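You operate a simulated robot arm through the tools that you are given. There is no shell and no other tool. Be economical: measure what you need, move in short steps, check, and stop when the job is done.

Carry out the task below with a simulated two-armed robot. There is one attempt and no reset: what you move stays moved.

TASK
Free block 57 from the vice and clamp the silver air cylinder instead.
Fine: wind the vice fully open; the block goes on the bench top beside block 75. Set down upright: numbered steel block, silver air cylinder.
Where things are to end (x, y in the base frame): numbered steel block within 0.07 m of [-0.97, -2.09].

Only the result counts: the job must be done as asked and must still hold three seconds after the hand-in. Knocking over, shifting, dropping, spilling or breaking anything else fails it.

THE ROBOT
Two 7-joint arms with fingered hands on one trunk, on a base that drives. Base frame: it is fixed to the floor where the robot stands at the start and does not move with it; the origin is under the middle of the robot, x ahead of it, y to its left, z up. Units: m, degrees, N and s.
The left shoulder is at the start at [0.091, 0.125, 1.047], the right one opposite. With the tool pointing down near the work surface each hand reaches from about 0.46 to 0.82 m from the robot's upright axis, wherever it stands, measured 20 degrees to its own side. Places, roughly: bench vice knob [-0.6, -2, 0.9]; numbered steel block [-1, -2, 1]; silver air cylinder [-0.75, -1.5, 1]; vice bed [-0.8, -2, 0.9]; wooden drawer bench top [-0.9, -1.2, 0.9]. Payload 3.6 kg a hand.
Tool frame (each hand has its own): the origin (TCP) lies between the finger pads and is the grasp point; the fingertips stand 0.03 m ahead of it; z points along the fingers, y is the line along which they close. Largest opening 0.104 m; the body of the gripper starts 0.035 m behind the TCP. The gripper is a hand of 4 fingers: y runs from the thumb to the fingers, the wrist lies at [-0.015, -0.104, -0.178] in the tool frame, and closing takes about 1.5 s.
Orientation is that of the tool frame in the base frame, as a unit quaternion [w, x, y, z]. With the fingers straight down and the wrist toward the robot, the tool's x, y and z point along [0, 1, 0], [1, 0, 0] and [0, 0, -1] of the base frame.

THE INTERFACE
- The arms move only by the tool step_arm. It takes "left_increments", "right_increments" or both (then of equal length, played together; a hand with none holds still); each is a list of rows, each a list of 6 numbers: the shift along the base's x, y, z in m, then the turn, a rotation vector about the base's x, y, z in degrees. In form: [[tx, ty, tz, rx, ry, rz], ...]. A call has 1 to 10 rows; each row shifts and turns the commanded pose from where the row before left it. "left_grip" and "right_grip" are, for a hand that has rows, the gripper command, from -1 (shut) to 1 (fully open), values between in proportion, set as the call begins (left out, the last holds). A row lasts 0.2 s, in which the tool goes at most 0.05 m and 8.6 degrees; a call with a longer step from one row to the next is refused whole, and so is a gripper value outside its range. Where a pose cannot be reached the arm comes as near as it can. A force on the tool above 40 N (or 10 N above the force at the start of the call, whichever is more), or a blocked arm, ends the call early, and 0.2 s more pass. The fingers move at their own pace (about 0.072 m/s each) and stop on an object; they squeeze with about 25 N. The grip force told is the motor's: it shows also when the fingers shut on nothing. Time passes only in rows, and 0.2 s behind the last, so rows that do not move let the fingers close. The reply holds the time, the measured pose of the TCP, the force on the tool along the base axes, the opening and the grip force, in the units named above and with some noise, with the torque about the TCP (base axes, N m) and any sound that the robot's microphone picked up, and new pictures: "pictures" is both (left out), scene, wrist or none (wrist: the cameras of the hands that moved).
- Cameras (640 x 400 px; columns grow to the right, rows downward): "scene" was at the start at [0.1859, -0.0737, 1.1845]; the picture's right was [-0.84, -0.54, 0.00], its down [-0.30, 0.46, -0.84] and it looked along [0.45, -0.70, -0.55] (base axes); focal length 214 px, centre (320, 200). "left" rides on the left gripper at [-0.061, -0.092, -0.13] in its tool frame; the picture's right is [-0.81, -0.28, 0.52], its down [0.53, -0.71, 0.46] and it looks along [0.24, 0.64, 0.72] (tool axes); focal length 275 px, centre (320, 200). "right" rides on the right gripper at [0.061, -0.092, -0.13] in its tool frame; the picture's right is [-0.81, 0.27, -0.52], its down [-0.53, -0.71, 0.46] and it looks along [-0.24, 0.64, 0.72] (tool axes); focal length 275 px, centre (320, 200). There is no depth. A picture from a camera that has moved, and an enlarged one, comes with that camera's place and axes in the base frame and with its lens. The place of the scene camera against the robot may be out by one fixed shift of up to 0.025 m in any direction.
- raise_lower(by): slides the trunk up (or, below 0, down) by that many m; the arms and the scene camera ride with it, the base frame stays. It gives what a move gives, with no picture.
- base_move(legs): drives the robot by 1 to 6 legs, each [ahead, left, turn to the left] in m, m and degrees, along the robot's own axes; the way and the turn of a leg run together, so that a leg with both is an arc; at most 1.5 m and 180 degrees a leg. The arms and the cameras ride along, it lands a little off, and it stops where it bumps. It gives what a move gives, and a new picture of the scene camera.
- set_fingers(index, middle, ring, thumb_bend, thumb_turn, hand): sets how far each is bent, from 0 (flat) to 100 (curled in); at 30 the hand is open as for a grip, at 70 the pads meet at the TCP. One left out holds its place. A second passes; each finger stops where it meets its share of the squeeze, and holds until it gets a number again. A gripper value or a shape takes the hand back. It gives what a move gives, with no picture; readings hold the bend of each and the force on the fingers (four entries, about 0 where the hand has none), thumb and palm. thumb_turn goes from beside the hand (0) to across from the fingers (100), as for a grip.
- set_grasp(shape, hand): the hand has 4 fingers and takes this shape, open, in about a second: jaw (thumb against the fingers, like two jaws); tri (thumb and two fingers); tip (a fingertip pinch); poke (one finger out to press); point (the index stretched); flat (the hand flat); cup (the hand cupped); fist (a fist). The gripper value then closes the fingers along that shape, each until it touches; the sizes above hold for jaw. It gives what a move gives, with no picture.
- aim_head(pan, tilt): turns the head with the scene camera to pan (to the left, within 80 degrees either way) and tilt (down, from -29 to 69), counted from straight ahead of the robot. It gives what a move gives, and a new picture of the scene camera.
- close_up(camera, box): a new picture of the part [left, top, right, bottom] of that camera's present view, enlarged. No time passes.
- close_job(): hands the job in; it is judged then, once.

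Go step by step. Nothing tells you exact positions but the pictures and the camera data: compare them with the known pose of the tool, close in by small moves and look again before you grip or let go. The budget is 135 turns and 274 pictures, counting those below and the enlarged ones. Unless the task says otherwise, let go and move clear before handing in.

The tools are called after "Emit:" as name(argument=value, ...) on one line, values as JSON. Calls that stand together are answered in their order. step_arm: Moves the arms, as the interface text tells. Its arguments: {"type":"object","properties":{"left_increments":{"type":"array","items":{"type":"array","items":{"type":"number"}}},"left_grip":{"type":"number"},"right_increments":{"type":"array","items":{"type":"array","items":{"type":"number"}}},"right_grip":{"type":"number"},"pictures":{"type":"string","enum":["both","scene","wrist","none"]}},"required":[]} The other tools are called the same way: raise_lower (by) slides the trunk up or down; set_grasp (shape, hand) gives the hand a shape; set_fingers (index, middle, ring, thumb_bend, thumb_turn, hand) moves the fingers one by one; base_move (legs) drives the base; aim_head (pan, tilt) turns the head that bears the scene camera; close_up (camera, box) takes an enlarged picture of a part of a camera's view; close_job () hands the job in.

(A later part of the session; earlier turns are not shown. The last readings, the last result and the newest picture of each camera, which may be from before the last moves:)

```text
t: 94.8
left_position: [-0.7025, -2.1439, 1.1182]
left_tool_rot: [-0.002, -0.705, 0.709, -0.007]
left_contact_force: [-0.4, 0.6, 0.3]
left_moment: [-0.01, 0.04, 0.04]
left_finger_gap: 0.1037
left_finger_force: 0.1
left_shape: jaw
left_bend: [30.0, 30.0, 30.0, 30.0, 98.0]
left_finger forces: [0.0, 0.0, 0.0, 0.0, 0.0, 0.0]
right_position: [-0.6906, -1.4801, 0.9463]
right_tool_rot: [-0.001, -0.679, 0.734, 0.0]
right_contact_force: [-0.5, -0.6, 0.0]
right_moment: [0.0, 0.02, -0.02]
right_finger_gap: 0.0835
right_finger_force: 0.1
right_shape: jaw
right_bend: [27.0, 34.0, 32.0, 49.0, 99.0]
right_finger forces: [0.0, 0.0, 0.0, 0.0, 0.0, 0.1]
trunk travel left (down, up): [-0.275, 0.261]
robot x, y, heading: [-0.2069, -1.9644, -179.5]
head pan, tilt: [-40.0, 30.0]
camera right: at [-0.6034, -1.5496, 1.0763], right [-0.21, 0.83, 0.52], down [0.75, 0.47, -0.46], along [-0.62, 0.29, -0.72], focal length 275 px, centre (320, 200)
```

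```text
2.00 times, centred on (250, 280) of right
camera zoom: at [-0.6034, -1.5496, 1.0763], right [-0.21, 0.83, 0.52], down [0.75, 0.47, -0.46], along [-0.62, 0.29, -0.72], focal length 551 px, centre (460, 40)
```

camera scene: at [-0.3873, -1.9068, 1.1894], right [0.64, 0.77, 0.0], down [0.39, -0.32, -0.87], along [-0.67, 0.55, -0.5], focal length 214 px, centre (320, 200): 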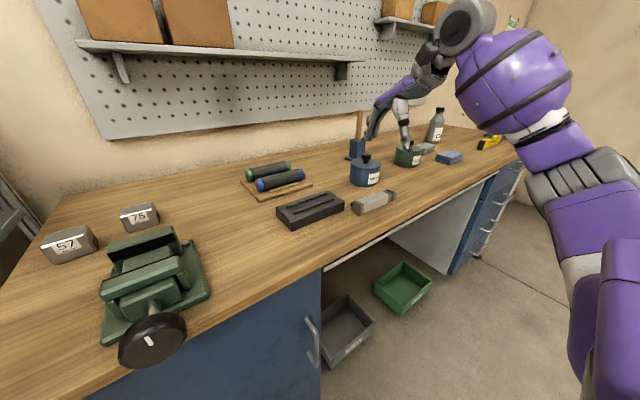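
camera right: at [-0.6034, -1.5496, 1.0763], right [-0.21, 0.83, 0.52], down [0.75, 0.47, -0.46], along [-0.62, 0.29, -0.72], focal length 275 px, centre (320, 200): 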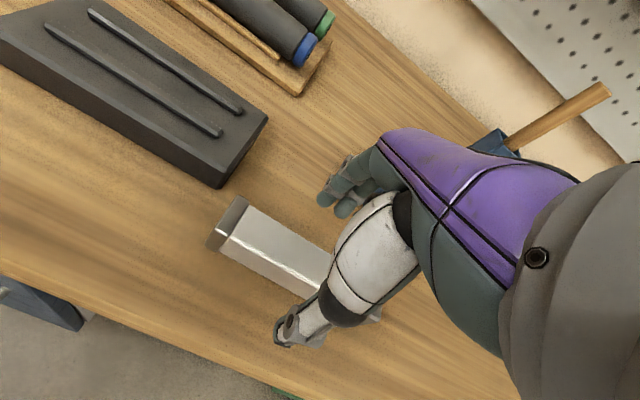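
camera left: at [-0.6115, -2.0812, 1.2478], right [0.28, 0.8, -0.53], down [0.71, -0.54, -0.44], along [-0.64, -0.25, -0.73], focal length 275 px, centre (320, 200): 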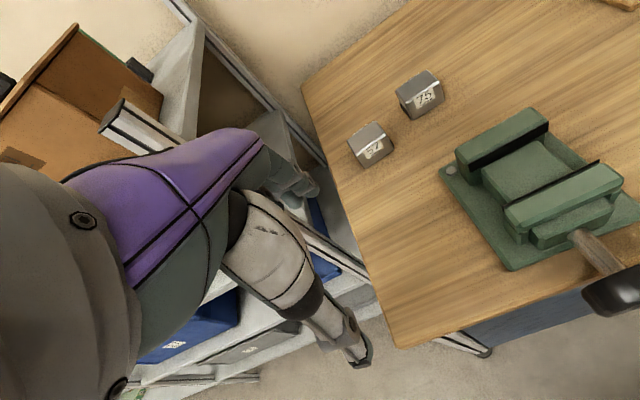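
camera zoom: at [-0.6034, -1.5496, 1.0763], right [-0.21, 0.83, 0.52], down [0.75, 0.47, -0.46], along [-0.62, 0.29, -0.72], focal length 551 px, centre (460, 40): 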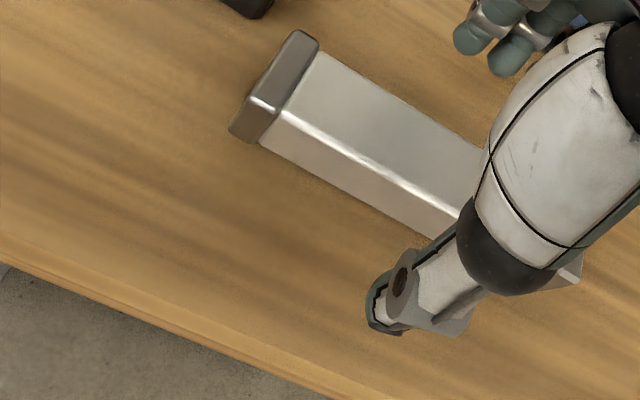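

The thumb and fingers straddle the body near its middle. I'll descend the last 25 mm and close.

Emit:
step_arm(right_increments=[[0, -0.003, -0.013, 0, 0, 0], [0, 0, -0.012, 0, 0, 0]], pictures="none")

Emit:
step_arm(right_increments=[[0, 0, 0, 0, 0, 0], [0, 0, 0, 0, 0, 0], [0, 0, 0, 0, 0, 0], [0, 0, 0, 0, 0, 0], [0, 0, 0, 0, 0, 0], [0, 0, 0, 0, 0, 0]], right_grip=-1, pictures="wrist")

Emit:
close_up(camera="scene", box=[320, 120, 448, 230])

```text
t: 95.4
left_position: [-0.7022, -2.1443, 1.1186]
left_tool_rot: [-0.001, -0.705, 0.709, -0.007]
left_contact_force: [-0.4, -0.2, 0.0]
left_moment: [0.0, 0.02, -0.01]
left_finger_gap: 0.1038
left_finger_force: 0.1
left_shape: jaw
left_bend: [30.0, 30.0, 30.0, 30.0, 98.0]
left_finger forces: [0.0, 0.1, 0.1, 0.0, 0.0, 0.0]
right_position: [-0.6904, -1.4833, 0.9232]
right_tool_rot: [0.0, -0.678, 0.735, 0.001]
right_contact_force: [-1.2, 0.4, -0.2]
right_moment: [-0.03, 0.01, 0.03]
right_finger_gap: 0.0834
right_finger_force: 0.0
right_shape: jaw
right_bend: [27.0, 34.0, 32.0, 49.0, 99.0]
right_finger forces: [0.0, 0.0, 0.1, 0.1, 0.0, 0.1]
trunk travel left (down, up): [-0.275, 0.261]
robot x, y, heading: [-0.2061, -1.9648, -179.5]
head pan, tilt: [-40.0, 30.0]
```

```text
t: 96.8
left_position: [-0.7035, -2.1445, 1.117]
left_tool_rot: [-0.002, -0.705, 0.709, -0.007]
left_contact_force: [0.2, 0.2, -0.8]
left_moment: [-0.03, -0.01, 0.0]
left_finger_gap: 0.1038
left_finger_force: 0.1
left_shape: jaw
left_bend: [30.0, 30.0, 30.0, 30.0, 98.0]
left_finger forces: [0.0, 0.0, 0.0, 0.0, 0.0, 0.0]
right_position: [-0.6904, -1.484, 0.9205]
right_tool_rot: [-0.001, -0.678, 0.735, 0.0]
right_contact_force: [0.4, -0.5, -0.3]
right_moment: [0.01, 0.0, -0.01]
right_finger_gap: 0.0267
right_finger_force: 24.9
right_shape: jaw
right_bend: [74.0, 56.0, 55.0, 74.0, 100.0]
right_finger forces: [13.1, 6.5, 3.1, 0.0, 22.5, 0.0]
trunk travel left (down, up): [-0.275, 0.261]
robot x, y, heading: [-0.2072, -1.9634, -179.7]
head pan, tilt: [-40.0, 30.0]
camera right: at [-0.6034, -1.5524, 1.0517], right [-0.21, 0.83, 0.52], down [0.75, 0.47, -0.46], along [-0.62, 0.29, -0.72], focal length 275 px, centre (320, 200)
```

right: 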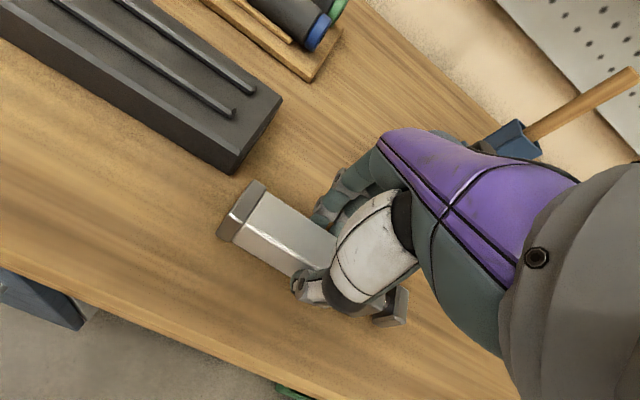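

```text
3.64 times, centred on (384, 175) of scene
camera zoom: at [-0.3874, -1.9066, 1.1893], right [0.64, 0.77, 0.0], down [0.39, -0.32, -0.87], along [-0.67, 0.55, -0.5], focal length 780 px, centre (87, 291)
```

zoom: 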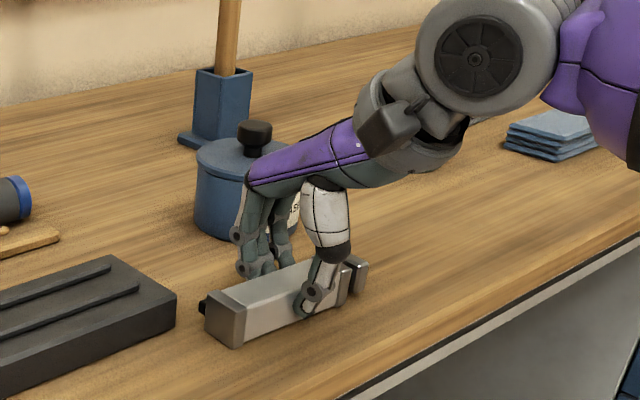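

The cylinder is gripped. I'll lift it and check it stays level.

Emit:
step_arm(right_increments=[[0, 0, 0.01, 0, 0, 0], [0, 0, 0.03, 0, 0, 0], [0, 0, 0.04, 0, 0, 0], [0, 0, 0.04, 0, 0, 0], [0, 0, 0.02, 0, 0, 0], [0, 0, 0, 0, 0, 0]], pictures="none")

Emit:
close_up(camera="scene", box=[300, 60, 460, 220])

Emit:
close_up(camera="right", box=[130, 100, 450, 350])

```text
t: 98.2
left_position: [-0.7041, -2.1443, 1.1173]
left_tool_rot: [-0.003, -0.705, 0.71, -0.006]
left_contact_force: [-0.5, -0.1, 0.0]
left_moment: [0.0, -0.01, 0.01]
left_finger_gap: 0.1038
left_finger_force: 0.0
left_shape: jaw
left_bend: [30.0, 30.0, 30.0, 30.0, 98.0]
left_finger forces: [0.0, 0.0, 0.0, 0.0, 0.0, 0.0]
right_position: [-0.6908, -1.4841, 1.0632]
right_tool_rot: [0.001, -0.678, 0.735, 0.001]
right_contact_force: [-0.2, 0.1, -2.6]
right_moment: [0.0, -0.01, 0.01]
right_finger_gap: 0.0265
right_finger_force: 24.7
right_shape: jaw
right_bend: [74.0, 56.0, 56.0, 74.0, 100.0]
right_finger forces: [13.6, 6.2, 3.0, 0.1, 22.6, 0.0]
trunk travel left (down, up): [-0.275, 0.261]
robot x, y, heading: [-0.2047, -1.964, -179.2]
head pan, tilt: [-40.0, 30.0]
```

```text
2.50 times, centred on (380, 140) of scene
camera zoom: at [-0.3875, -1.9065, 1.1893], right [0.64, 0.77, 0.0], down [0.39, -0.32, -0.87], along [-0.67, 0.55, -0.5], focal length 536 px, centre (170, 350)
```

zoom: 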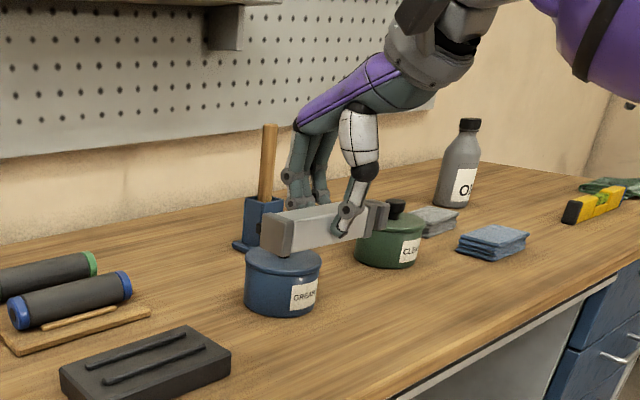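

```text
1.60 times, centred on (290, 225) of right
camera zoom: at [-0.6036, -1.5531, 1.1921], right [-0.21, 0.83, 0.52], down [0.75, 0.47, -0.46], along [-0.62, 0.29, -0.72], focal length 440 px, centre (368, 160)
```

zoom: 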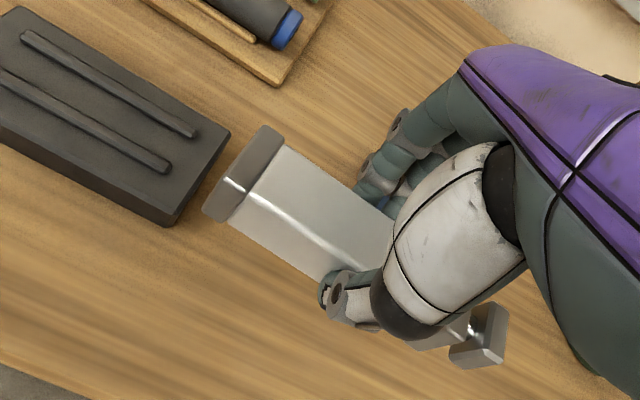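

The cylinder is level and firmly held (2.6 N). I'll carry it over the vice, keeping its present yaw.

Emit:
step_arm(right_increments=[[-0.006, -0.0475, 0.002, 0, 0, 0], [-0.006, -0.0475, 0.002, 0, 0, 0], [-0.006, -0.0475, 0.001, 0, 0, 0], [-0.006, -0.0475, 0, 0, 0, 0], [-0.006, -0.0475, 0, 0, 0, 0], [-0.006, -0.0475, 0, 0, 0, 0], [-0.006, -0.0475, 0, 0, 0, 0], [-0.006, -0.0475, 0, 0, 0, 0], [-0.006, -0.0475, 0, 0, 0, 0], [-0.006, -0.0475, 0, 0, 0, 0]], left_increments=[[0.008, -0.003, 0, 0, 0, 0], [0.008, -0.003, 0, 0, 0, 0], [0.008, -0.003, 0, 0, 0, 0], [0.008, -0.003, 0, 0, 0, 0], [0.008, -0.003, 0, 0, 0, 0], [0, 0, 0, 0, 0, 0], [0, 0, 0, 0, 0, 0], [0, 0, 0, 0, 0, 0], [0, 0, 0, 0, 0, 0], [0, 0, 0, 0, 0, 0]], pictures="wrist")

Emit:
aim_head(pan=0, tilt=35)

Emit:
close_up(camera="scene", box=[240, 110, 400, 270])

```text
t: 100.4
left_position: [-0.6644, -2.1589, 1.1196]
left_tool_rot: [-0.003, -0.705, 0.709, -0.006]
left_contact_force: [0.6, -0.8, 0.8]
left_moment: [0.03, -0.01, -0.01]
left_finger_gap: 0.1041
left_finger_force: 0.1
left_shape: jaw
left_bend: [30.0, 30.0, 30.0, 30.0, 98.0]
left_finger forces: [0.0, 0.0, 0.0, 0.1, 0.0, 0.0]
right_position: [-0.7423, -1.8987, 1.0677]
right_tool_rot: [-0.001, -0.678, 0.735, 0.001]
right_contact_force: [-0.1, -0.1, -3.0]
right_moment: [-0.02, 0.02, 0.01]
right_finger_gap: 0.0263
right_finger_force: 24.9
right_shape: jaw
right_bend: [74.0, 57.0, 57.0, 74.0, 100.0]
right_finger forces: [13.9, 6.0, 3.1, 0.1, 22.8, 0.0]
right hand out of reach, approached as far as the arm can: row 9, 10
trunk travel left (down, up): [-0.275, 0.261]
robot x, y, heading: [-0.2075, -1.963, -179.5]
head pan, tilt: [-40.0, 30.0]
camera right: at [-0.6554, -1.9679, 1.1972], right [-0.21, 0.83, 0.52], down [0.75, 0.47, -0.46], along [-0.62, 0.3, -0.72], focal length 275 px, centre (320, 200)
camera left: at [-0.5719, -2.0967, 1.2491], right [0.28, 0.8, -0.53], down [0.71, -0.54, -0.44], along [-0.64, -0.25, -0.72], focal length 275 px, centre (320, 200)
```

right: 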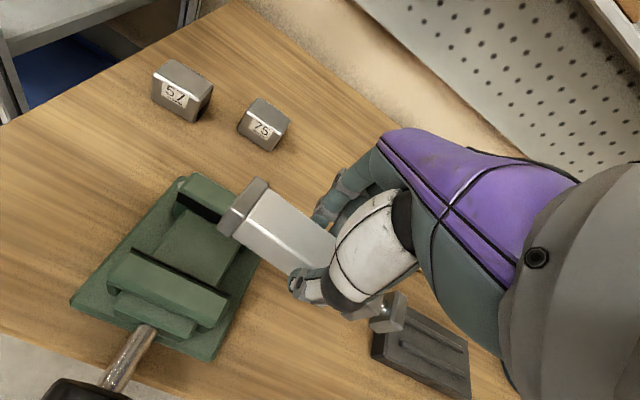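
left: 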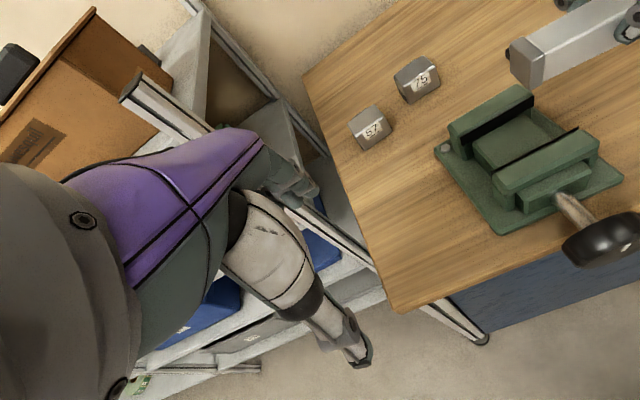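

```text
t: 101.5
left_position: [-0.6632, -2.1594, 1.1177]
left_tool_rot: [-0.002, -0.705, 0.709, -0.007]
left_contact_force: [1.0, -0.5, 0.5]
left_moment: [-0.01, 0.01, -0.02]
left_finger_gap: 0.1038
left_finger_force: 0.1
left_shape: jaw
left_bend: [30.0, 30.0, 30.0, 30.0, 98.0]
left_finger forces: [0.1, 0.1, 0.0, 0.0, 0.0, 0.0]
right_position: [-0.7441, -1.8997, 1.067]
right_tool_rot: [0.0, -0.678, 0.735, -0.001]
right_contact_force: [0.4, 0.1, -2.1]
right_moment: [0.01, -0.01, 0.0]
right_finger_gap: 0.0263
right_finger_force: 25.3
right_shape: jaw
right_bend: [74.0, 57.0, 57.0, 74.0, 100.0]
right_finger forces: [13.9, 5.9, 3.0, 0.1, 22.7, 0.0]
trunk travel left (down, up): [-0.275, 0.261]
robot x, y, heading: [-0.2053, -1.9673, -179.5]
head pan, tilt: [0.0, 35.0]
camera scene: at [-0.4058, -1.9649, 1.1815], right [-0.01, 1.0, 0.0], down [0.57, 0.0, -0.82], along [-0.82, -0.01, -0.57], focal length 214 px, centre (320, 200)
```

scene: 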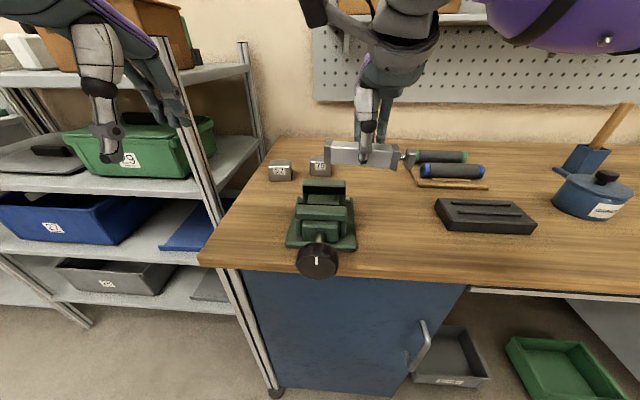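

```text
2.50 times, centred on (320, 190) of scene
camera zoom: at [-0.4058, -1.9649, 1.1815], right [-0.01, 1.0, 0.0], down [0.57, 0.0, -0.82], along [-0.82, -0.01, -0.57], focal length 536 px, centre (320, 225)
```

zoom: 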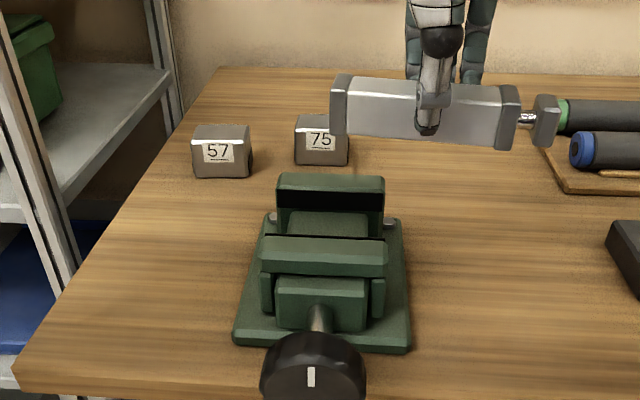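

The right arm ran out of reach crossing the midline, so I'll tuck the left hand in and drive 7 cm to the left.

Emit:
step_arm(left_increments=[[0.003, 0.02, 0.01, 0, 0, 0], [0.003, 0.02, 0.01, 0, 0, 0]], pictures="none")

Emit:
base_move(legs=[[0.0, 0.072, 0]])

Emit:
close_up(camera="scene", box=[260, 110, 420, 270])

Emit:
close_up(camera="left", box=[400, 0, 640, 250])

```text
t: 102.1
left_position: [-0.659, -2.1189, 1.1395]
left_tool_rot: [-0.002, -0.705, 0.709, -0.007]
left_contact_force: [0.9, -0.6, 0.7]
left_moment: [0.02, -0.02, -0.04]
left_finger_gap: 0.104
left_finger_force: 0.0
left_shape: jaw
left_bend: [30.0, 30.0, 30.0, 30.0, 98.0]
left_finger forces: [0.0, 0.0, 0.0, 0.0, 0.1, 0.0]
right_position: [-0.7436, -1.8986, 1.0649]
right_tool_rot: [-0.001, -0.678, 0.735, 0.0]
right_contact_force: [0.4, -0.1, -1.9]
right_moment: [-0.05, -0.01, 0.0]
right_finger_gap: 0.0263
right_finger_force: 25.1
right_shape: jaw
right_bend: [74.0, 57.0, 57.0, 74.0, 100.0]
right_finger forces: [13.9, 5.9, 3.0, 0.1, 22.7, 0.0]
trunk travel left (down, up): [-0.275, 0.261]
robot x, y, heading: [-0.2068, -1.9641, -179.3]
head pan, tilt: [0.0, 35.0]
```

```text
t: 103.4
left_position: [-0.6564, -2.1902, 1.1386]
left_tool_rot: [-0.002, -0.705, 0.709, -0.007]
left_contact_force: [0.5, -0.4, -0.7]
left_moment: [0.03, 0.0, 0.0]
left_finger_gap: 0.104
left_finger_force: 0.0
left_shape: jaw
left_bend: [30.0, 30.0, 30.0, 30.0, 98.0]
left_finger forces: [0.1, 0.0, 0.1, 0.0, 0.0, 0.1]
right_position: [-0.7429, -1.9714, 1.0661]
right_tool_rot: [0.0, -0.679, 0.734, -0.001]
right_contact_force: [-0.2, 0.0, -1.5]
right_moment: [0.0, -0.02, -0.01]
right_finger_gap: 0.0267
right_finger_force: 25.0
right_shape: jaw
right_bend: [74.0, 57.0, 57.0, 74.0, 100.0]
right_finger forces: [13.9, 5.9, 3.1, 0.0, 22.8, 0.0]
trunk travel left (down, up): [-0.275, 0.261]
robot x, y, heading: [-0.2057, -2.0335, -179.6]
head pan, tilt: [0.0, 35.0]
camera scene: at [-0.4051, -2.0367, 1.1815], right [-0.01, 1.0, 0.0], down [0.57, 0.0, -0.82], along [-0.82, -0.01, -0.57], focal length 214 px, centre (320, 200)
```

scene: 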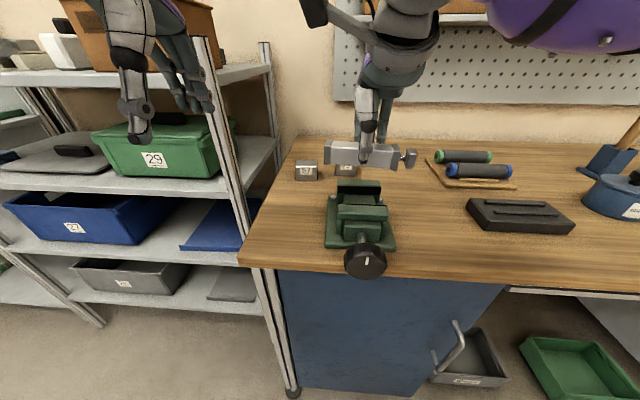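

```text
2.50 times, centred on (340, 190) of scene
camera zoom: at [-0.4051, -2.0367, 1.1815], right [-0.01, 1.0, 0.0], down [0.57, 0.0, -0.82], along [-0.82, -0.01, -0.57], focal length 536 px, centre (270, 225)
```

zoom: 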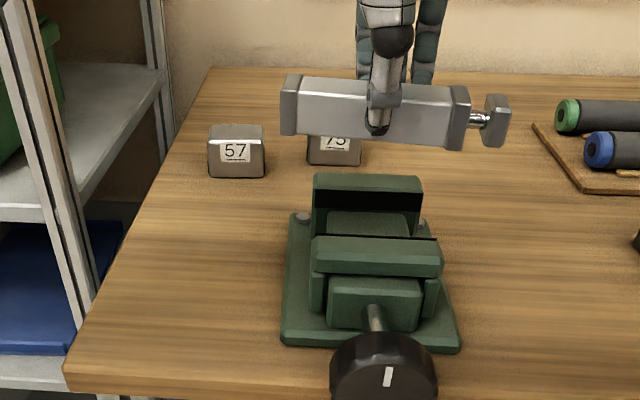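

```text
1.60 times, centred on (520, 125) of left
camera zoom: at [-0.5663, -2.1286, 1.2688], right [0.28, 0.8, -0.53], down [0.71, -0.54, -0.44], along [-0.64, -0.25, -0.73], focal length 440 px, centre (0, 320)
```

zoom: 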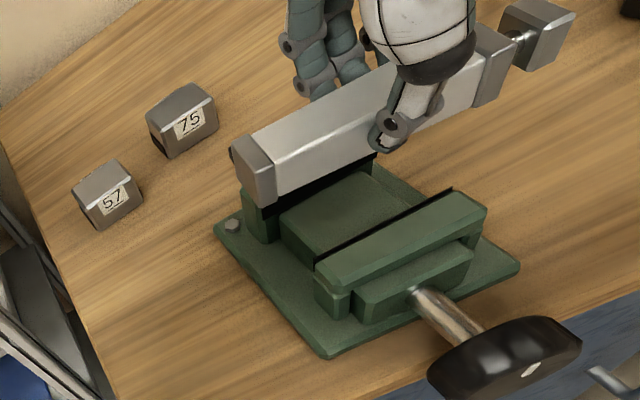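

The vice gap runs from x ≈ -0.722 to -0.783, and the cylinder is nearly parallel to it. I'll shift to centre it and descend to just above the bed.

Emit:
step_arm(right_increments=[[-0.006, 0.006, 0, 0, 0, 1], [-0.005, 0.005, 0, 0, 0, 0], [0, 0, -0.03, 0, 0, 0], [0, 0, -0.02, 0, 0, 0], [0, 0, 0, 0, 0, 0]], pictures="none")

Emit:
close_up(camera="scene", box=[300, 130, 420, 230])

Emit:
close_up(camera="left", box=[460, 20, 620, 170])

```text
t: 104.6
left_position: [-0.6581, -2.1904, 1.139]
left_tool_rot: [-0.003, -0.705, 0.709, -0.007]
left_contact_force: [0.0, -0.2, -0.8]
left_moment: [0.02, -0.04, 0.0]
left_finger_gap: 0.1038
left_finger_force: 0.0
left_shape: jaw
left_bend: [30.0, 30.0, 30.0, 30.0, 98.0]
left_finger forces: [0.1, 0.0, 0.0, 0.0, 0.1, 0.0]
right_position: [-0.7539, -1.9593, 1.0151]
right_tool_rot: [-0.001, -0.684, 0.729, 0.001]
right_contact_force: [-0.5, 0.1, -1.1]
right_moment: [-0.03, 0.0, 0.02]
right_finger_gap: 0.0265
right_finger_force: 24.5
right_shape: jaw
right_bend: [74.0, 57.0, 57.0, 74.0, 100.0]
right_finger forces: [13.9, 5.9, 3.0, 0.0, 22.8, 0.0]
trunk travel left (down, up): [-0.275, 0.261]
robot x, y, heading: [-0.208, -2.0317, -179.6]
head pan, tilt: [0.0, 35.0]
```

```text
4.00 times, centred on (360, 180) of scene
camera zoom: at [-0.405, -2.0363, 1.1816], right [-0.01, 1.0, 0.0], down [0.57, 0.0, -0.82], along [-0.82, -0.01, -0.57], focal length 858 px, centre (160, 280)
```

zoom: 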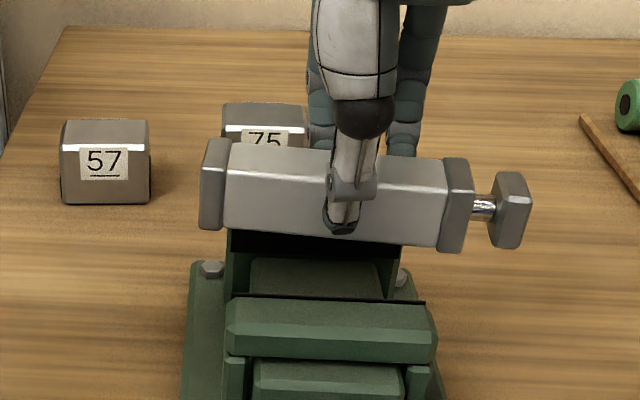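

```text
2.67 times, centred on (540, 95) of left
camera zoom: at [-0.5662, -2.1281, 1.2689], right [0.28, 0.8, -0.53], down [0.71, -0.54, -0.44], along [-0.64, -0.25, -0.73], focal length 734 px, centre (-267, 480)
```

zoom: 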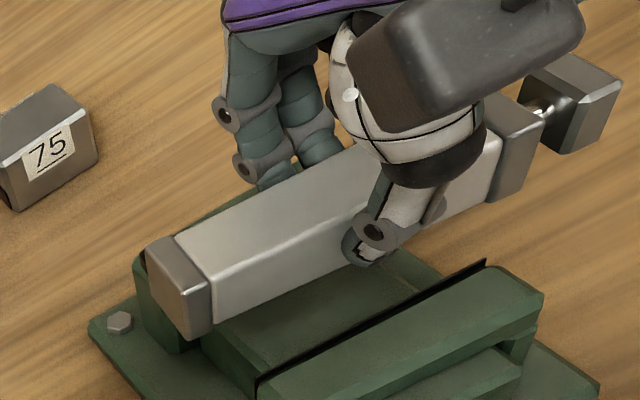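

The cylinder is yawed about 4° relative to the jaws. I'll correct that and descend into the gap.

Emit:
step_arm(right_increments=[[0.001, 0, 0, 0, 0, 4], [0.001, 0, -0.015, 0, 0, 0], [0, 0, -0.012, 0, 0, 0], [0, 0, 0, 0, 0, 0]], pictures="none")

Emit:
close_up(camera="scene", box=[300, 130, 420, 230])

Emit:
close_up(camera="left", box=[460, 20, 620, 170])

```text
t: 105.6
left_position: [-0.6581, -2.1912, 1.1396]
left_tool_rot: [-0.001, -0.705, 0.709, -0.007]
left_contact_force: [0.2, 0.1, -0.5]
left_moment: [0.02, -0.01, 0.02]
left_finger_gap: 0.1039
left_finger_force: 0.0
left_shape: jaw
left_bend: [30.0, 30.0, 30.0, 30.0, 98.0]
left_finger forces: [0.0, 0.0, 0.0, 0.0, 0.0, 0.0]
right_position: [-0.7517, -1.959, 0.9898]
right_tool_rot: [0.0, 0.71, -0.704, 0.0]
right_contact_force: [1.0, -0.1, -3.0]
right_moment: [-0.02, 0.0, 0.0]
right_finger_gap: 0.0264
right_finger_force: 25.1
right_shape: jaw
right_bend: [74.0, 57.0, 57.0, 74.0, 100.0]
right_finger forces: [13.9, 5.9, 3.0, 0.0, 22.7, 0.0]
trunk travel left (down, up): [-0.275, 0.261]
robot x, y, heading: [-0.2087, -2.0319, -179.6]
head pan, tilt: [0.0, 35.0]
```

```text
4.00 times, centred on (360, 180) of scene
camera zoom: at [-0.4051, -2.0363, 1.1815], right [-0.01, 1.0, 0.0], down [0.57, 0.0, -0.82], along [-0.82, -0.01, -0.57], focal length 858 px, centre (160, 280)
```

zoom: 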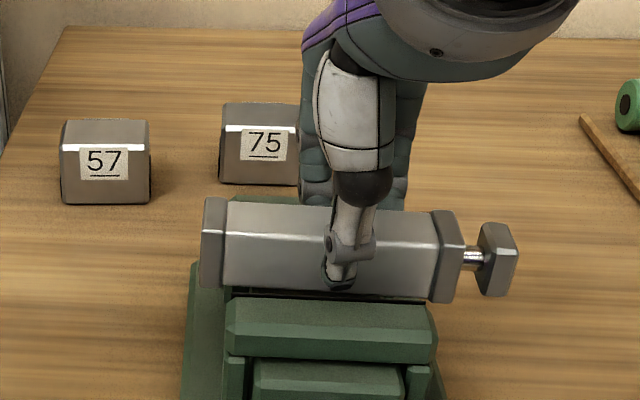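

```text
2.67 times, centred on (540, 95) of left
camera zoom: at [-0.5662, -2.1282, 1.2689], right [0.28, 0.8, -0.53], down [0.71, -0.54, -0.44], along [-0.64, -0.25, -0.73], focal length 734 px, centre (-267, 480)
```

zoom: 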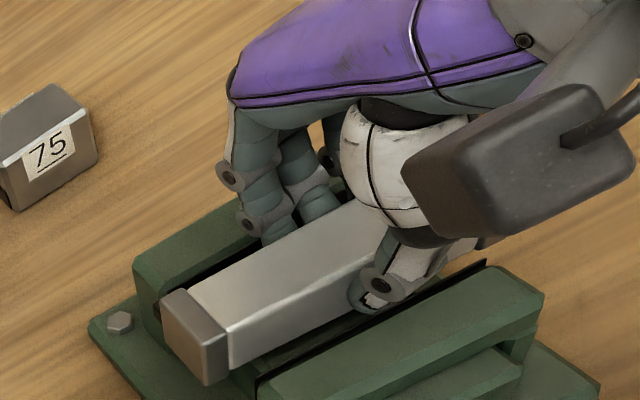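

Parallel now, and between the jaws. I'll lower in small steps until it rests on the bed.

Emit:
step_arm(right_increments=[[0, 0, -0.005, 0, 0, 0], [0, 0, -0.004, 0, 0, 0]], pictures="none")

Emit:
step_arm(right_increments=[[0, 0, -0.0025, 0, 0, 0]], pictures="none")

Emit:
step_arm(right_increments=[[0, 0, -0.002, 0, 0, 0]], pictures="none")

Emit:
close_up(camera="left", box=[460, 20, 620, 170])

```text
t: 106.2
left_position: [-0.6575, -2.1906, 1.1401]
left_tool_rot: [-0.002, -0.705, 0.709, -0.007]
left_contact_force: [-0.5, -0.2, 0.0]
left_moment: [0.0, 0.0, 0.0]
left_finger_gap: 0.1039
left_finger_force: 0.0
left_shape: jaw
left_bend: [30.0, 30.0, 30.0, 30.0, 98.0]
left_finger forces: [0.0, 0.0, 0.1, 0.1, 0.1, 0.1]
right_position: [-0.753, -1.9594, 0.9815]
right_tool_rot: [0.002, 0.71, -0.705, 0.0]
right_contact_force: [-5.7, 1.2, 5.3]
right_moment: [-0.03, -0.05, -0.03]
right_finger_gap: 0.027
right_finger_force: 25.0
right_shape: jaw
right_bend: [73.0, 56.0, 57.0, 76.0, 100.0]
right_finger forces: [16.5, 7.8, 4.0, 0.1, 37.8, 0.0]
trunk travel left (down, up): [-0.275, 0.261]
robot x, y, heading: [-0.2067, -2.0363, -179.8]
head pan, tilt: [0.0, 35.0]
```

```text
t: 106.6
left_position: [-0.6589, -2.1892, 1.1381]
left_tool_rot: [-0.002, -0.705, 0.709, -0.007]
left_contact_force: [-0.5, -0.2, 0.5]
left_moment: [-0.01, 0.02, -0.03]
left_finger_gap: 0.104
left_finger_force: 0.1
left_shape: jaw
left_bend: [30.0, 30.0, 30.0, 30.0, 98.0]
left_finger forces: [0.0, 0.0, 0.1, 0.1, 0.0, 0.0]
right_position: [-0.7522, -1.959, 0.9795]
right_tool_rot: [0.003, 0.71, -0.705, 0.0]
right_contact_force: [-9.2, 2.8, 9.2]
right_moment: [-0.02, -0.12, 0.01]
right_finger_gap: 0.027
right_finger_force: 24.6
right_shape: jaw
right_bend: [73.0, 55.0, 56.0, 77.0, 100.0]
right_finger forces: [18.0, 8.8, 4.2, 0.1, 45.7, 0.0]
trunk travel left (down, up): [-0.275, 0.261]
robot x, y, heading: [-0.2065, -2.0378, -179.6]
head pan, tilt: [0.0, 35.0]
```

```text
t: 107.0
left_position: [-0.6584, -2.1904, 1.1388]
left_tool_rot: [-0.002, -0.705, 0.709, -0.007]
left_contact_force: [0.8, -1.0, 0.1]
left_moment: [0.03, -0.01, 0.01]
left_finger_gap: 0.1037
left_finger_force: 0.1
left_shape: jaw
left_bend: [30.0, 30.0, 30.0, 30.0, 98.0]
left_finger forces: [0.1, 0.0, 0.1, 0.1, 0.0, 0.1]
right_position: [-0.7525, -1.9587, 0.9765]
right_tool_rot: [0.001, 0.71, -0.705, 0.0]
right_contact_force: [-9.4, 2.4, 10.6]
right_moment: [-0.03, 0.02, 0.01]
right_finger_gap: 0.0272
right_finger_force: 25.1
right_shape: jaw
right_bend: [73.0, 55.0, 55.0, 77.0, 100.0]
right_finger forces: [18.3, 9.1, 4.1, 0.0, 45.2, 0.0]
trunk travel left (down, up): [-0.275, 0.261]
robot x, y, heading: [-0.2058, -2.0316, -179.4]
head pan, tilt: [0.0, 35.0]
```

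```text
2.67 times, centred on (540, 95) of left
camera zoom: at [-0.5665, -2.1279, 1.2688], right [0.28, 0.8, -0.53], down [0.71, -0.54, -0.44], along [-0.64, -0.25, -0.73], focal length 734 px, centre (-267, 480)
```

zoom: 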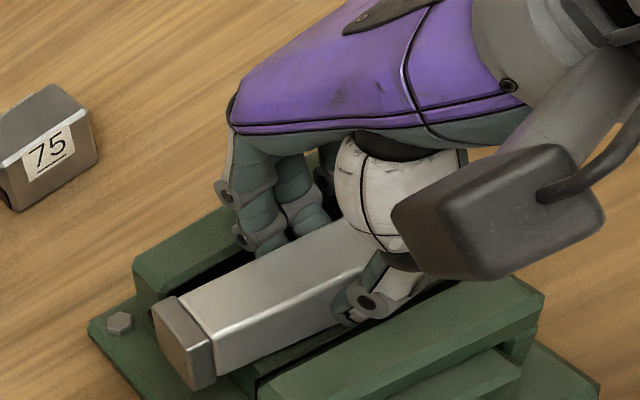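

It's about on the bed; the thumb is pressing the front jaw's top edge. I'll open only slightly, so the fingers don't push the jaws, and then rise.

Emit:
step_arm(right_increments=[[0, 0, 0, 0, 0, 0], [0, 0, 0, 0, 0, 0], [0, 0, 0, 0, 0, 0]], right_grip=-0.3, pictures="none")

Emit:
close_up(camera="left", box=[460, 20, 620, 170])

Emit:
close_up(camera="scene", box=[300, 130, 420, 230])

```text
t: 107.8
left_position: [-0.6571, -2.1916, 1.1395]
left_tool_rot: [-0.002, -0.705, 0.709, -0.007]
left_contact_force: [0.1, -0.1, -0.3]
left_moment: [-0.03, 0.0, -0.01]
left_finger_gap: 0.1037
left_finger_force: 0.1
left_shape: jaw
left_bend: [30.0, 30.0, 30.0, 30.0, 98.0]
left_finger forces: [0.0, 0.0, 0.0, 0.0, 0.0, 0.0]
right_position: [-0.7512, -1.9598, 0.978]
right_tool_rot: [0.0, 0.71, -0.705, -0.001]
right_contact_force: [-6.3, 0.2, 11.0]
right_moment: [0.04, 0.09, -0.18]
right_finger_gap: 0.0341
right_finger_force: 0.0
right_shape: jaw
right_bend: [74.0, 52.0, 49.0, 78.0, 100.0]
right_finger forces: [1.8, 12.3, 0.0, 0.0, 22.6, 0.1]
trunk travel left (down, up): [-0.275, 0.261]
robot x, y, heading: [-0.2068, -2.0329, -179.6]
head pan, tilt: [0.0, 35.0]
```

```text
2.67 times, centred on (540, 95) of left
camera zoom: at [-0.566, -2.1283, 1.2689], right [0.28, 0.8, -0.53], down [0.71, -0.54, -0.44], along [-0.64, -0.25, -0.73], focal length 734 px, centre (-267, 480)
```

zoom: 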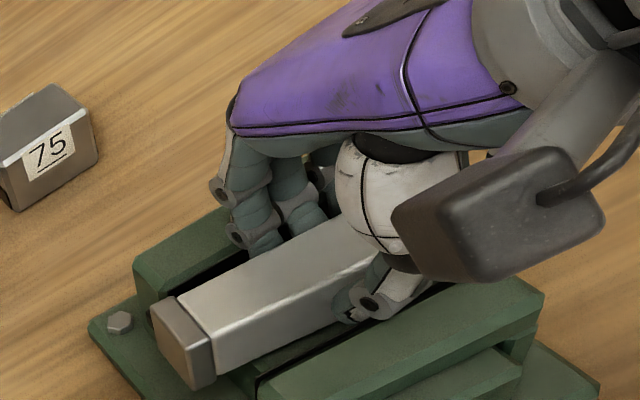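

```text
4.00 times, centred on (360, 180) of scene
camera zoom: at [-0.4049, -2.0364, 1.1816], right [-0.01, 1.0, 0.0], down [0.57, 0.0, -0.82], along [-0.82, -0.01, -0.57], focal length 858 px, centre (160, 280)
```

zoom: 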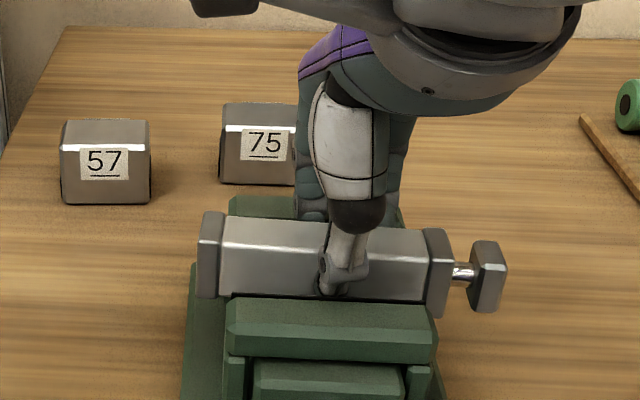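

The thumb is still wedged between the jaw and cylinder. I'll open slightly more while easing the hand up.

Emit:
step_arm(right_increments=[[-0.002, 0, 0.002, 0, 0, 0], [0, 0, 0.003, 0, 0, 0], [0, 0, 0.003, 0, 0, 0]], right_grip=-0.2, pictures="none")

Emit:
close_up(camera="left", box=[460, 20, 620, 170])

Emit:
close_up(camera="scene", box=[300, 130, 420, 230])

```text
t: 108.6
left_position: [-0.6578, -2.1906, 1.1383]
left_tool_rot: [-0.001, -0.705, 0.709, -0.007]
left_contact_force: [0.1, -0.1, 0.2]
left_moment: [0.04, 0.0, 0.0]
left_finger_gap: 0.1041
left_finger_force: 0.1
left_shape: jaw
left_bend: [30.0, 30.0, 30.0, 30.0, 98.0]
left_finger forces: [0.0, 0.0, 0.1, 0.0, 0.0, 0.0]
right_position: [-0.7532, -1.9598, 0.984]
right_tool_rot: [-0.001, 0.71, -0.705, 0.0]
right_contact_force: [-3.5, 0.0, 1.2]
right_moment: [0.0, 0.06, -0.02]
right_finger_gap: 0.0394
right_finger_force: 0.0
right_shape: jaw
right_bend: [74.0, 49.0, 46.0, 75.0, 100.0]
right_finger forces: [0.1, 0.0, 0.0, 0.0, 3.2, 0.1]
trunk travel left (down, up): [-0.275, 0.261]
robot x, y, heading: [-0.2133, -2.0372, -179.4]
head pan, tilt: [0.0, 35.0]
```

```text
2.67 times, centred on (540, 95) of left
camera zoom: at [-0.5664, -2.1281, 1.2688], right [0.28, 0.8, -0.53], down [0.71, -0.54, -0.44], along [-0.64, -0.25, -0.73], focal length 734 px, centre (-267, 480)
```

zoom: 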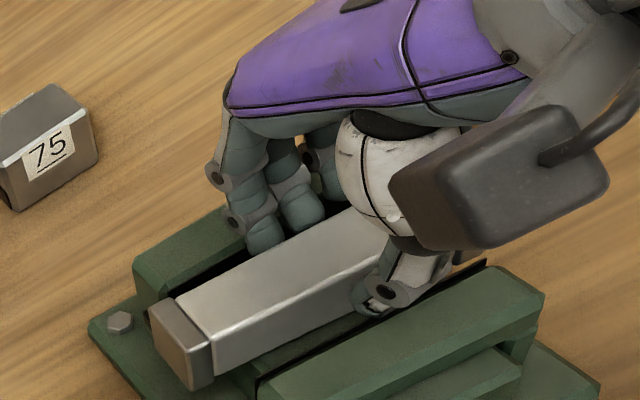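

```text
4.00 times, centred on (360, 180) of scene
camera zoom: at [-0.4053, -2.0362, 1.1815], right [-0.01, 1.0, 0.0], down [0.57, 0.0, -0.82], along [-0.82, -0.01, -0.57], focal length 858 px, centre (160, 280)
```

zoom: 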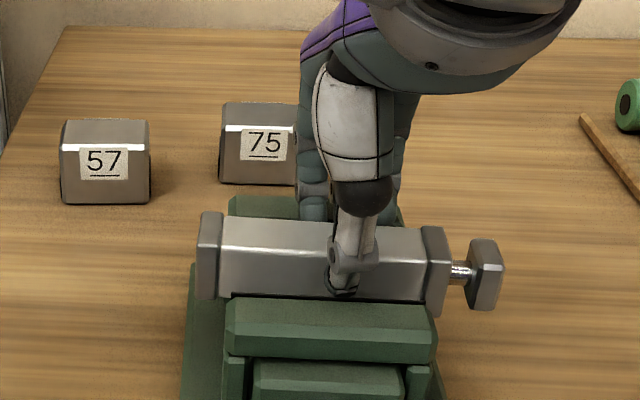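

The fingers are free and the cylinder stayed put. I'll rise clear and move the right hand aside.

Emit:
step_arm(right_increments=[[0, 0, 0.006, 0, 0, 0], [0, 0, 0.01, 0, 0, 0], [0, 0, 0.02, 0, 0, 0], [0, 0, 0.03, 0, 0, 0], [0, 0, 0.03, 0, 0, 0], [0.0, 0.03, 0.02, 0, 0, 0], [0.01, 0.045, 0.01, 0, 0, 0], [0.01, 0.045, 0, 0, 0, 0], [0.01, 0.045, 0, 0, 0, 0], [0.01, 0.045, 0, 0, 0, 0]], pictures="none")

Emit:
close_up(camera="left", box=[400, 0, 640, 200])

Emit:
close_up(camera="scene", box=[300, 130, 428, 280])

```text
t: 110.8
left_position: [-0.6584, -2.1902, 1.1396]
left_tool_rot: [-0.003, -0.705, 0.709, -0.007]
left_contact_force: [0.3, -0.1, 0.6]
left_moment: [-0.03, -0.02, -0.01]
left_finger_gap: 0.1042
left_finger_force: 0.0
left_shape: jaw
left_bend: [30.0, 30.0, 30.0, 30.0, 98.0]
left_finger forces: [0.0, 0.0, 0.0, 0.0, 0.1, 0.0]
right_position: [-0.7129, -1.7494, 1.1093]
right_tool_rot: [0.0, 0.71, -0.704, 0.0]
right_contact_force: [0.2, 0.0, -0.5]
right_moment: [-0.03, -0.01, 0.03]
right_finger_gap: 0.0416
right_finger_force: 0.0
right_shape: jaw
right_bend: [74.0, 49.0, 46.0, 73.0, 100.0]
right_finger forces: [0.0, 0.1, 0.0, 0.0, 0.1, 0.1]
trunk travel left (down, up): [-0.275, 0.261]
robot x, y, heading: [-0.2044, -2.036, -179.4]
head pan, tilt: [0.0, 35.0]
```

```text
2.00 times, centred on (520, 100) of left
camera zoom: at [-0.5657, -2.1273, 1.2691], right [0.28, 0.8, -0.53], down [0.71, -0.54, -0.44], along [-0.64, -0.25, -0.72], focal length 551 px, centre (-80, 400)
```

zoom: 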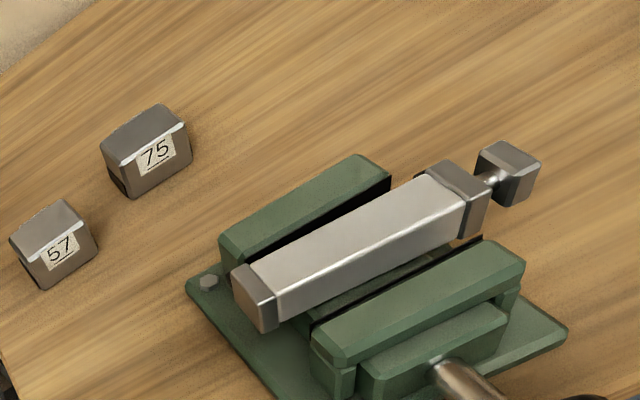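

```text
2.67 times, centred on (364, 205) of scene
camera zoom: at [-0.4047, -2.0355, 1.1816], right [-0.01, 1.0, 0.0], down [0.57, 0.0, -0.82], along [-0.82, -0.01, -0.57], focal length 572 px, centre (203, 187)
```

zoom: 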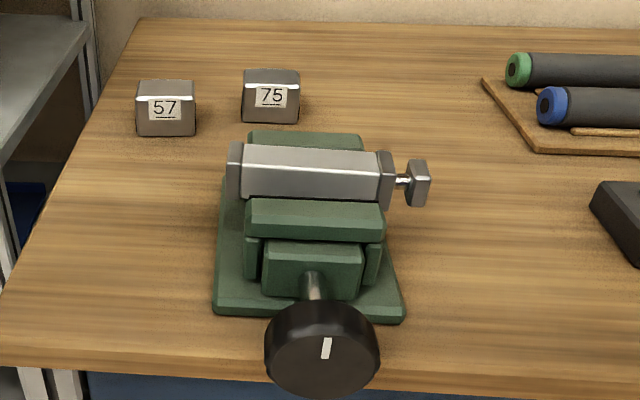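

The cylinder rests flat on the bed between the jaws. To close the vice I'll back off to my earlier stance and bring the left hand to the knob.

Emit:
base_move(legs=[[-0.18, -0.1, 0]])

Emit:
step_arm(left_increments=[[0.0, 0.004, -0.013, 0, 8.5, 0], [0.0, 0.004, -0.013, 0, 8.5, 0], [0.0, 0.004, -0.013, 0, 8.5, 0], [0.0, 0.004, -0.013, 0, 8.5, 0], [0.0, 0.004, -0.013, 0, 8.5, 0], [0.0, 0.004, -0.013, 0, 8.5, 0], [0.0, 0.004, -0.013, 0, 8.5, 0], [0.0, 0.004, -0.013, 0, 8.5, 0], [0.0, 0.004, -0.013, 0, 8.5, 0], [0.0, 0.004, -0.013, 0, 8.5, 0]], pictures="scene")

```text
t: 112.4
left_position: [-0.4793, -2.0893, 1.1384]
left_tool_rot: [-0.003, -0.704, 0.71, -0.006]
left_contact_force: [-0.4, 0.3, 0.1]
left_moment: [-0.04, 0.0, -0.01]
left_finger_gap: 0.1037
left_finger_force: 0.0
left_shape: jaw
left_bend: [30.0, 30.0, 30.0, 30.0, 98.0]
left_finger forces: [0.1, 0.1, 0.1, 0.0, 0.0, 0.0]
right_position: [-0.5339, -1.6493, 1.1111]
right_tool_rot: [0.001, 0.709, -0.705, -0.001]
right_contact_force: [0.5, -0.7, -0.4]
right_moment: [-0.01, 0.01, 0.01]
right_finger_gap: 0.0414
right_finger_force: 0.1
right_shape: jaw
right_bend: [74.0, 49.0, 46.0, 73.0, 100.0]
right_finger forces: [0.0, 0.0, 0.1, 0.0, 0.1, 0.0]
trunk travel left (down, up): [-0.275, 0.261]
robot x, y, heading: [-0.0292, -1.9382, -179.6]
head pan, tilt: [0.0, 35.0]
camera scene: at [-0.2258, -1.9357, 1.1817], right [-0.01, 1.0, 0.0], down [0.57, 0.0, -0.82], along [-0.82, -0.01, -0.57], focal length 214 px, centre (320, 200)
```

scene: 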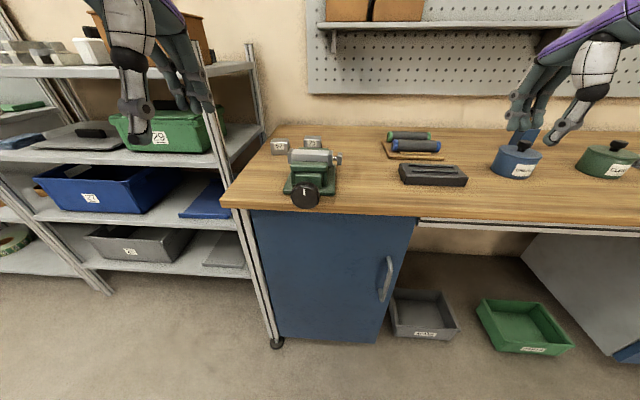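

```text
t: 114.6
left_position: [-0.5528, -2.0278, 1.0467]
left_tool_rot: [0.482, 0.524, -0.521, -0.471]
left_contact_force: [-0.9, -0.3, 0.3]
left_moment: [-0.01, 0.01, 0.01]
left_finger_gap: 0.1038
left_finger_force: 0.1
left_shape: jaw
left_bend: [30.0, 30.0, 30.0, 30.0, 98.0]
left_finger forces: [0.0, 0.1, 0.0, 0.1, 0.0, 0.1]
left hand out of reach, approached as far as the arm can: row 4, 5, 6, 7
right_position: [-0.5337, -1.6502, 1.1088]
right_tool_rot: [0.0, 0.709, -0.705, -0.001]
right_contact_force: [-0.5, 0.0, -0.1]
right_moment: [0.01, 0.01, 0.02]
right_finger_gap: 0.0413
right_finger_force: 0.1
right_shape: jaw
right_bend: [74.0, 49.0, 46.0, 73.0, 100.0]
right_finger forces: [0.0, 0.1, 0.1, 0.1, 0.0, 0.0]
trunk travel left (down, up): [-0.275, 0.261]
robot x, y, heading: [-0.0286, -1.933, -179.8]
head pan, tilt: [0.0, 35.0]
camera scene: at [-0.2263, -1.9359, 1.1816], right [-0.01, 1.0, 0.0], down [0.57, 0.0, -0.82], along [-0.82, -0.01, -0.57], focal length 214 px, centre (320, 200)
```

scene: 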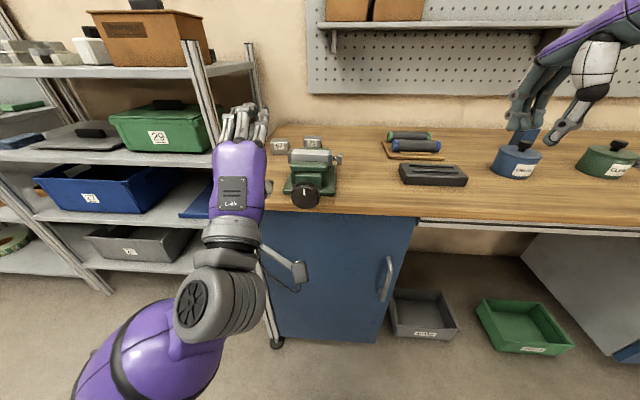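

I'll finish the pitch, roll slightly, and line up in front of the knob.

Emit:
step_arm(left_increments=[[0, 0, -0.03, 0, 5.3, 0], [0, 0, -0.03, -5, 0, 0], [0, 0.01, -0.03, -5, 0, 0], [-0.01, 0.02, -0.02, 0, 0, 0], [-0.012, 0.0255, -0.0155, 0, 0, 0], [0, 0, 0, 0, 0, 0]], pictures="wrist")

Emit:
close_up(camera="scene", box=[240, 130, 368, 230])

```text
t: 116.0
left_position: [-0.5757, -1.9716, 0.92]
left_tool_rot: [0.547, 0.456, -0.54, -0.449]
left_contact_force: [0.1, -0.2, -0.2]
left_moment: [0.0, 0.01, -0.02]
left_finger_gap: 0.104
left_finger_force: 0.0
left_shape: jaw
left_bend: [30.0, 30.0, 30.0, 30.0, 98.0]
left_finger forces: [0.1, 0.0, 0.1, 0.0, 0.0, 0.0]
right_position: [-0.5335, -1.6487, 1.1098]
right_tool_rot: [0.0, 0.709, -0.705, 0.001]
right_contact_force: [-1.3, 1.0, -0.8]
right_moment: [-0.05, -0.03, 0.0]
right_finger_gap: 0.0413
right_finger_force: 0.1
right_shape: jaw
right_bend: [74.0, 49.0, 46.0, 73.0, 100.0]
right_finger forces: [0.0, 0.1, 0.0, 0.1, 0.0, 0.1]
trunk travel left (down, up): [-0.275, 0.261]
robot x, y, heading: [-0.0274, -1.9348, -179.6]
head pan, tilt: [0.0, 35.0]
camera left: at [-0.445, -1.9266, 0.8188], right [-0.53, 0.74, -0.42], down [-0.45, -0.66, -0.6], along [-0.72, -0.13, 0.68], focal length 275 px, centre (320, 200)
```

left: 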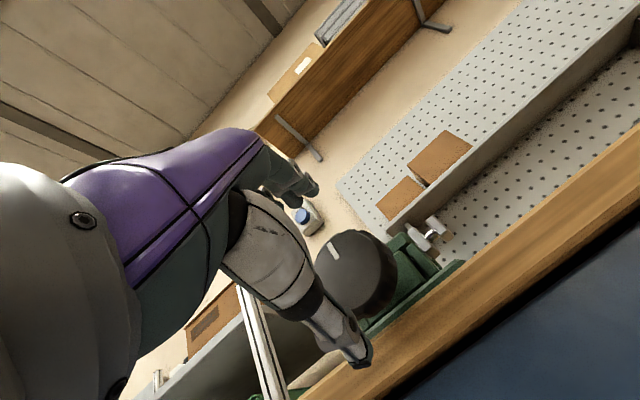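

```text
4.00 times, centred on (304, 180) of scene
camera zoom: at [-0.2262, -1.9362, 1.1816], right [-0.01, 1.0, 0.0], down [0.57, 0.0, -0.82], along [-0.82, 0.0, -0.57], focal length 858 px, centre (384, 280)
```

zoom: 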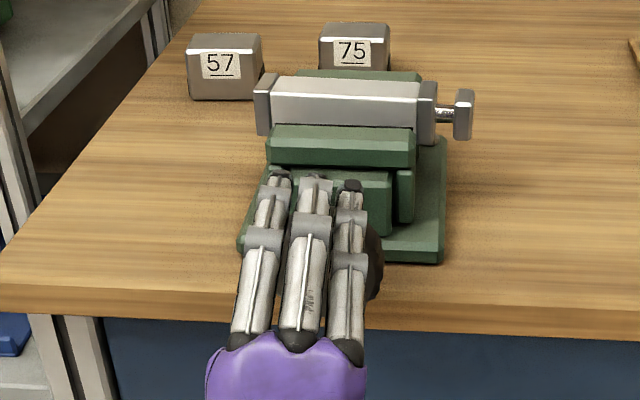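

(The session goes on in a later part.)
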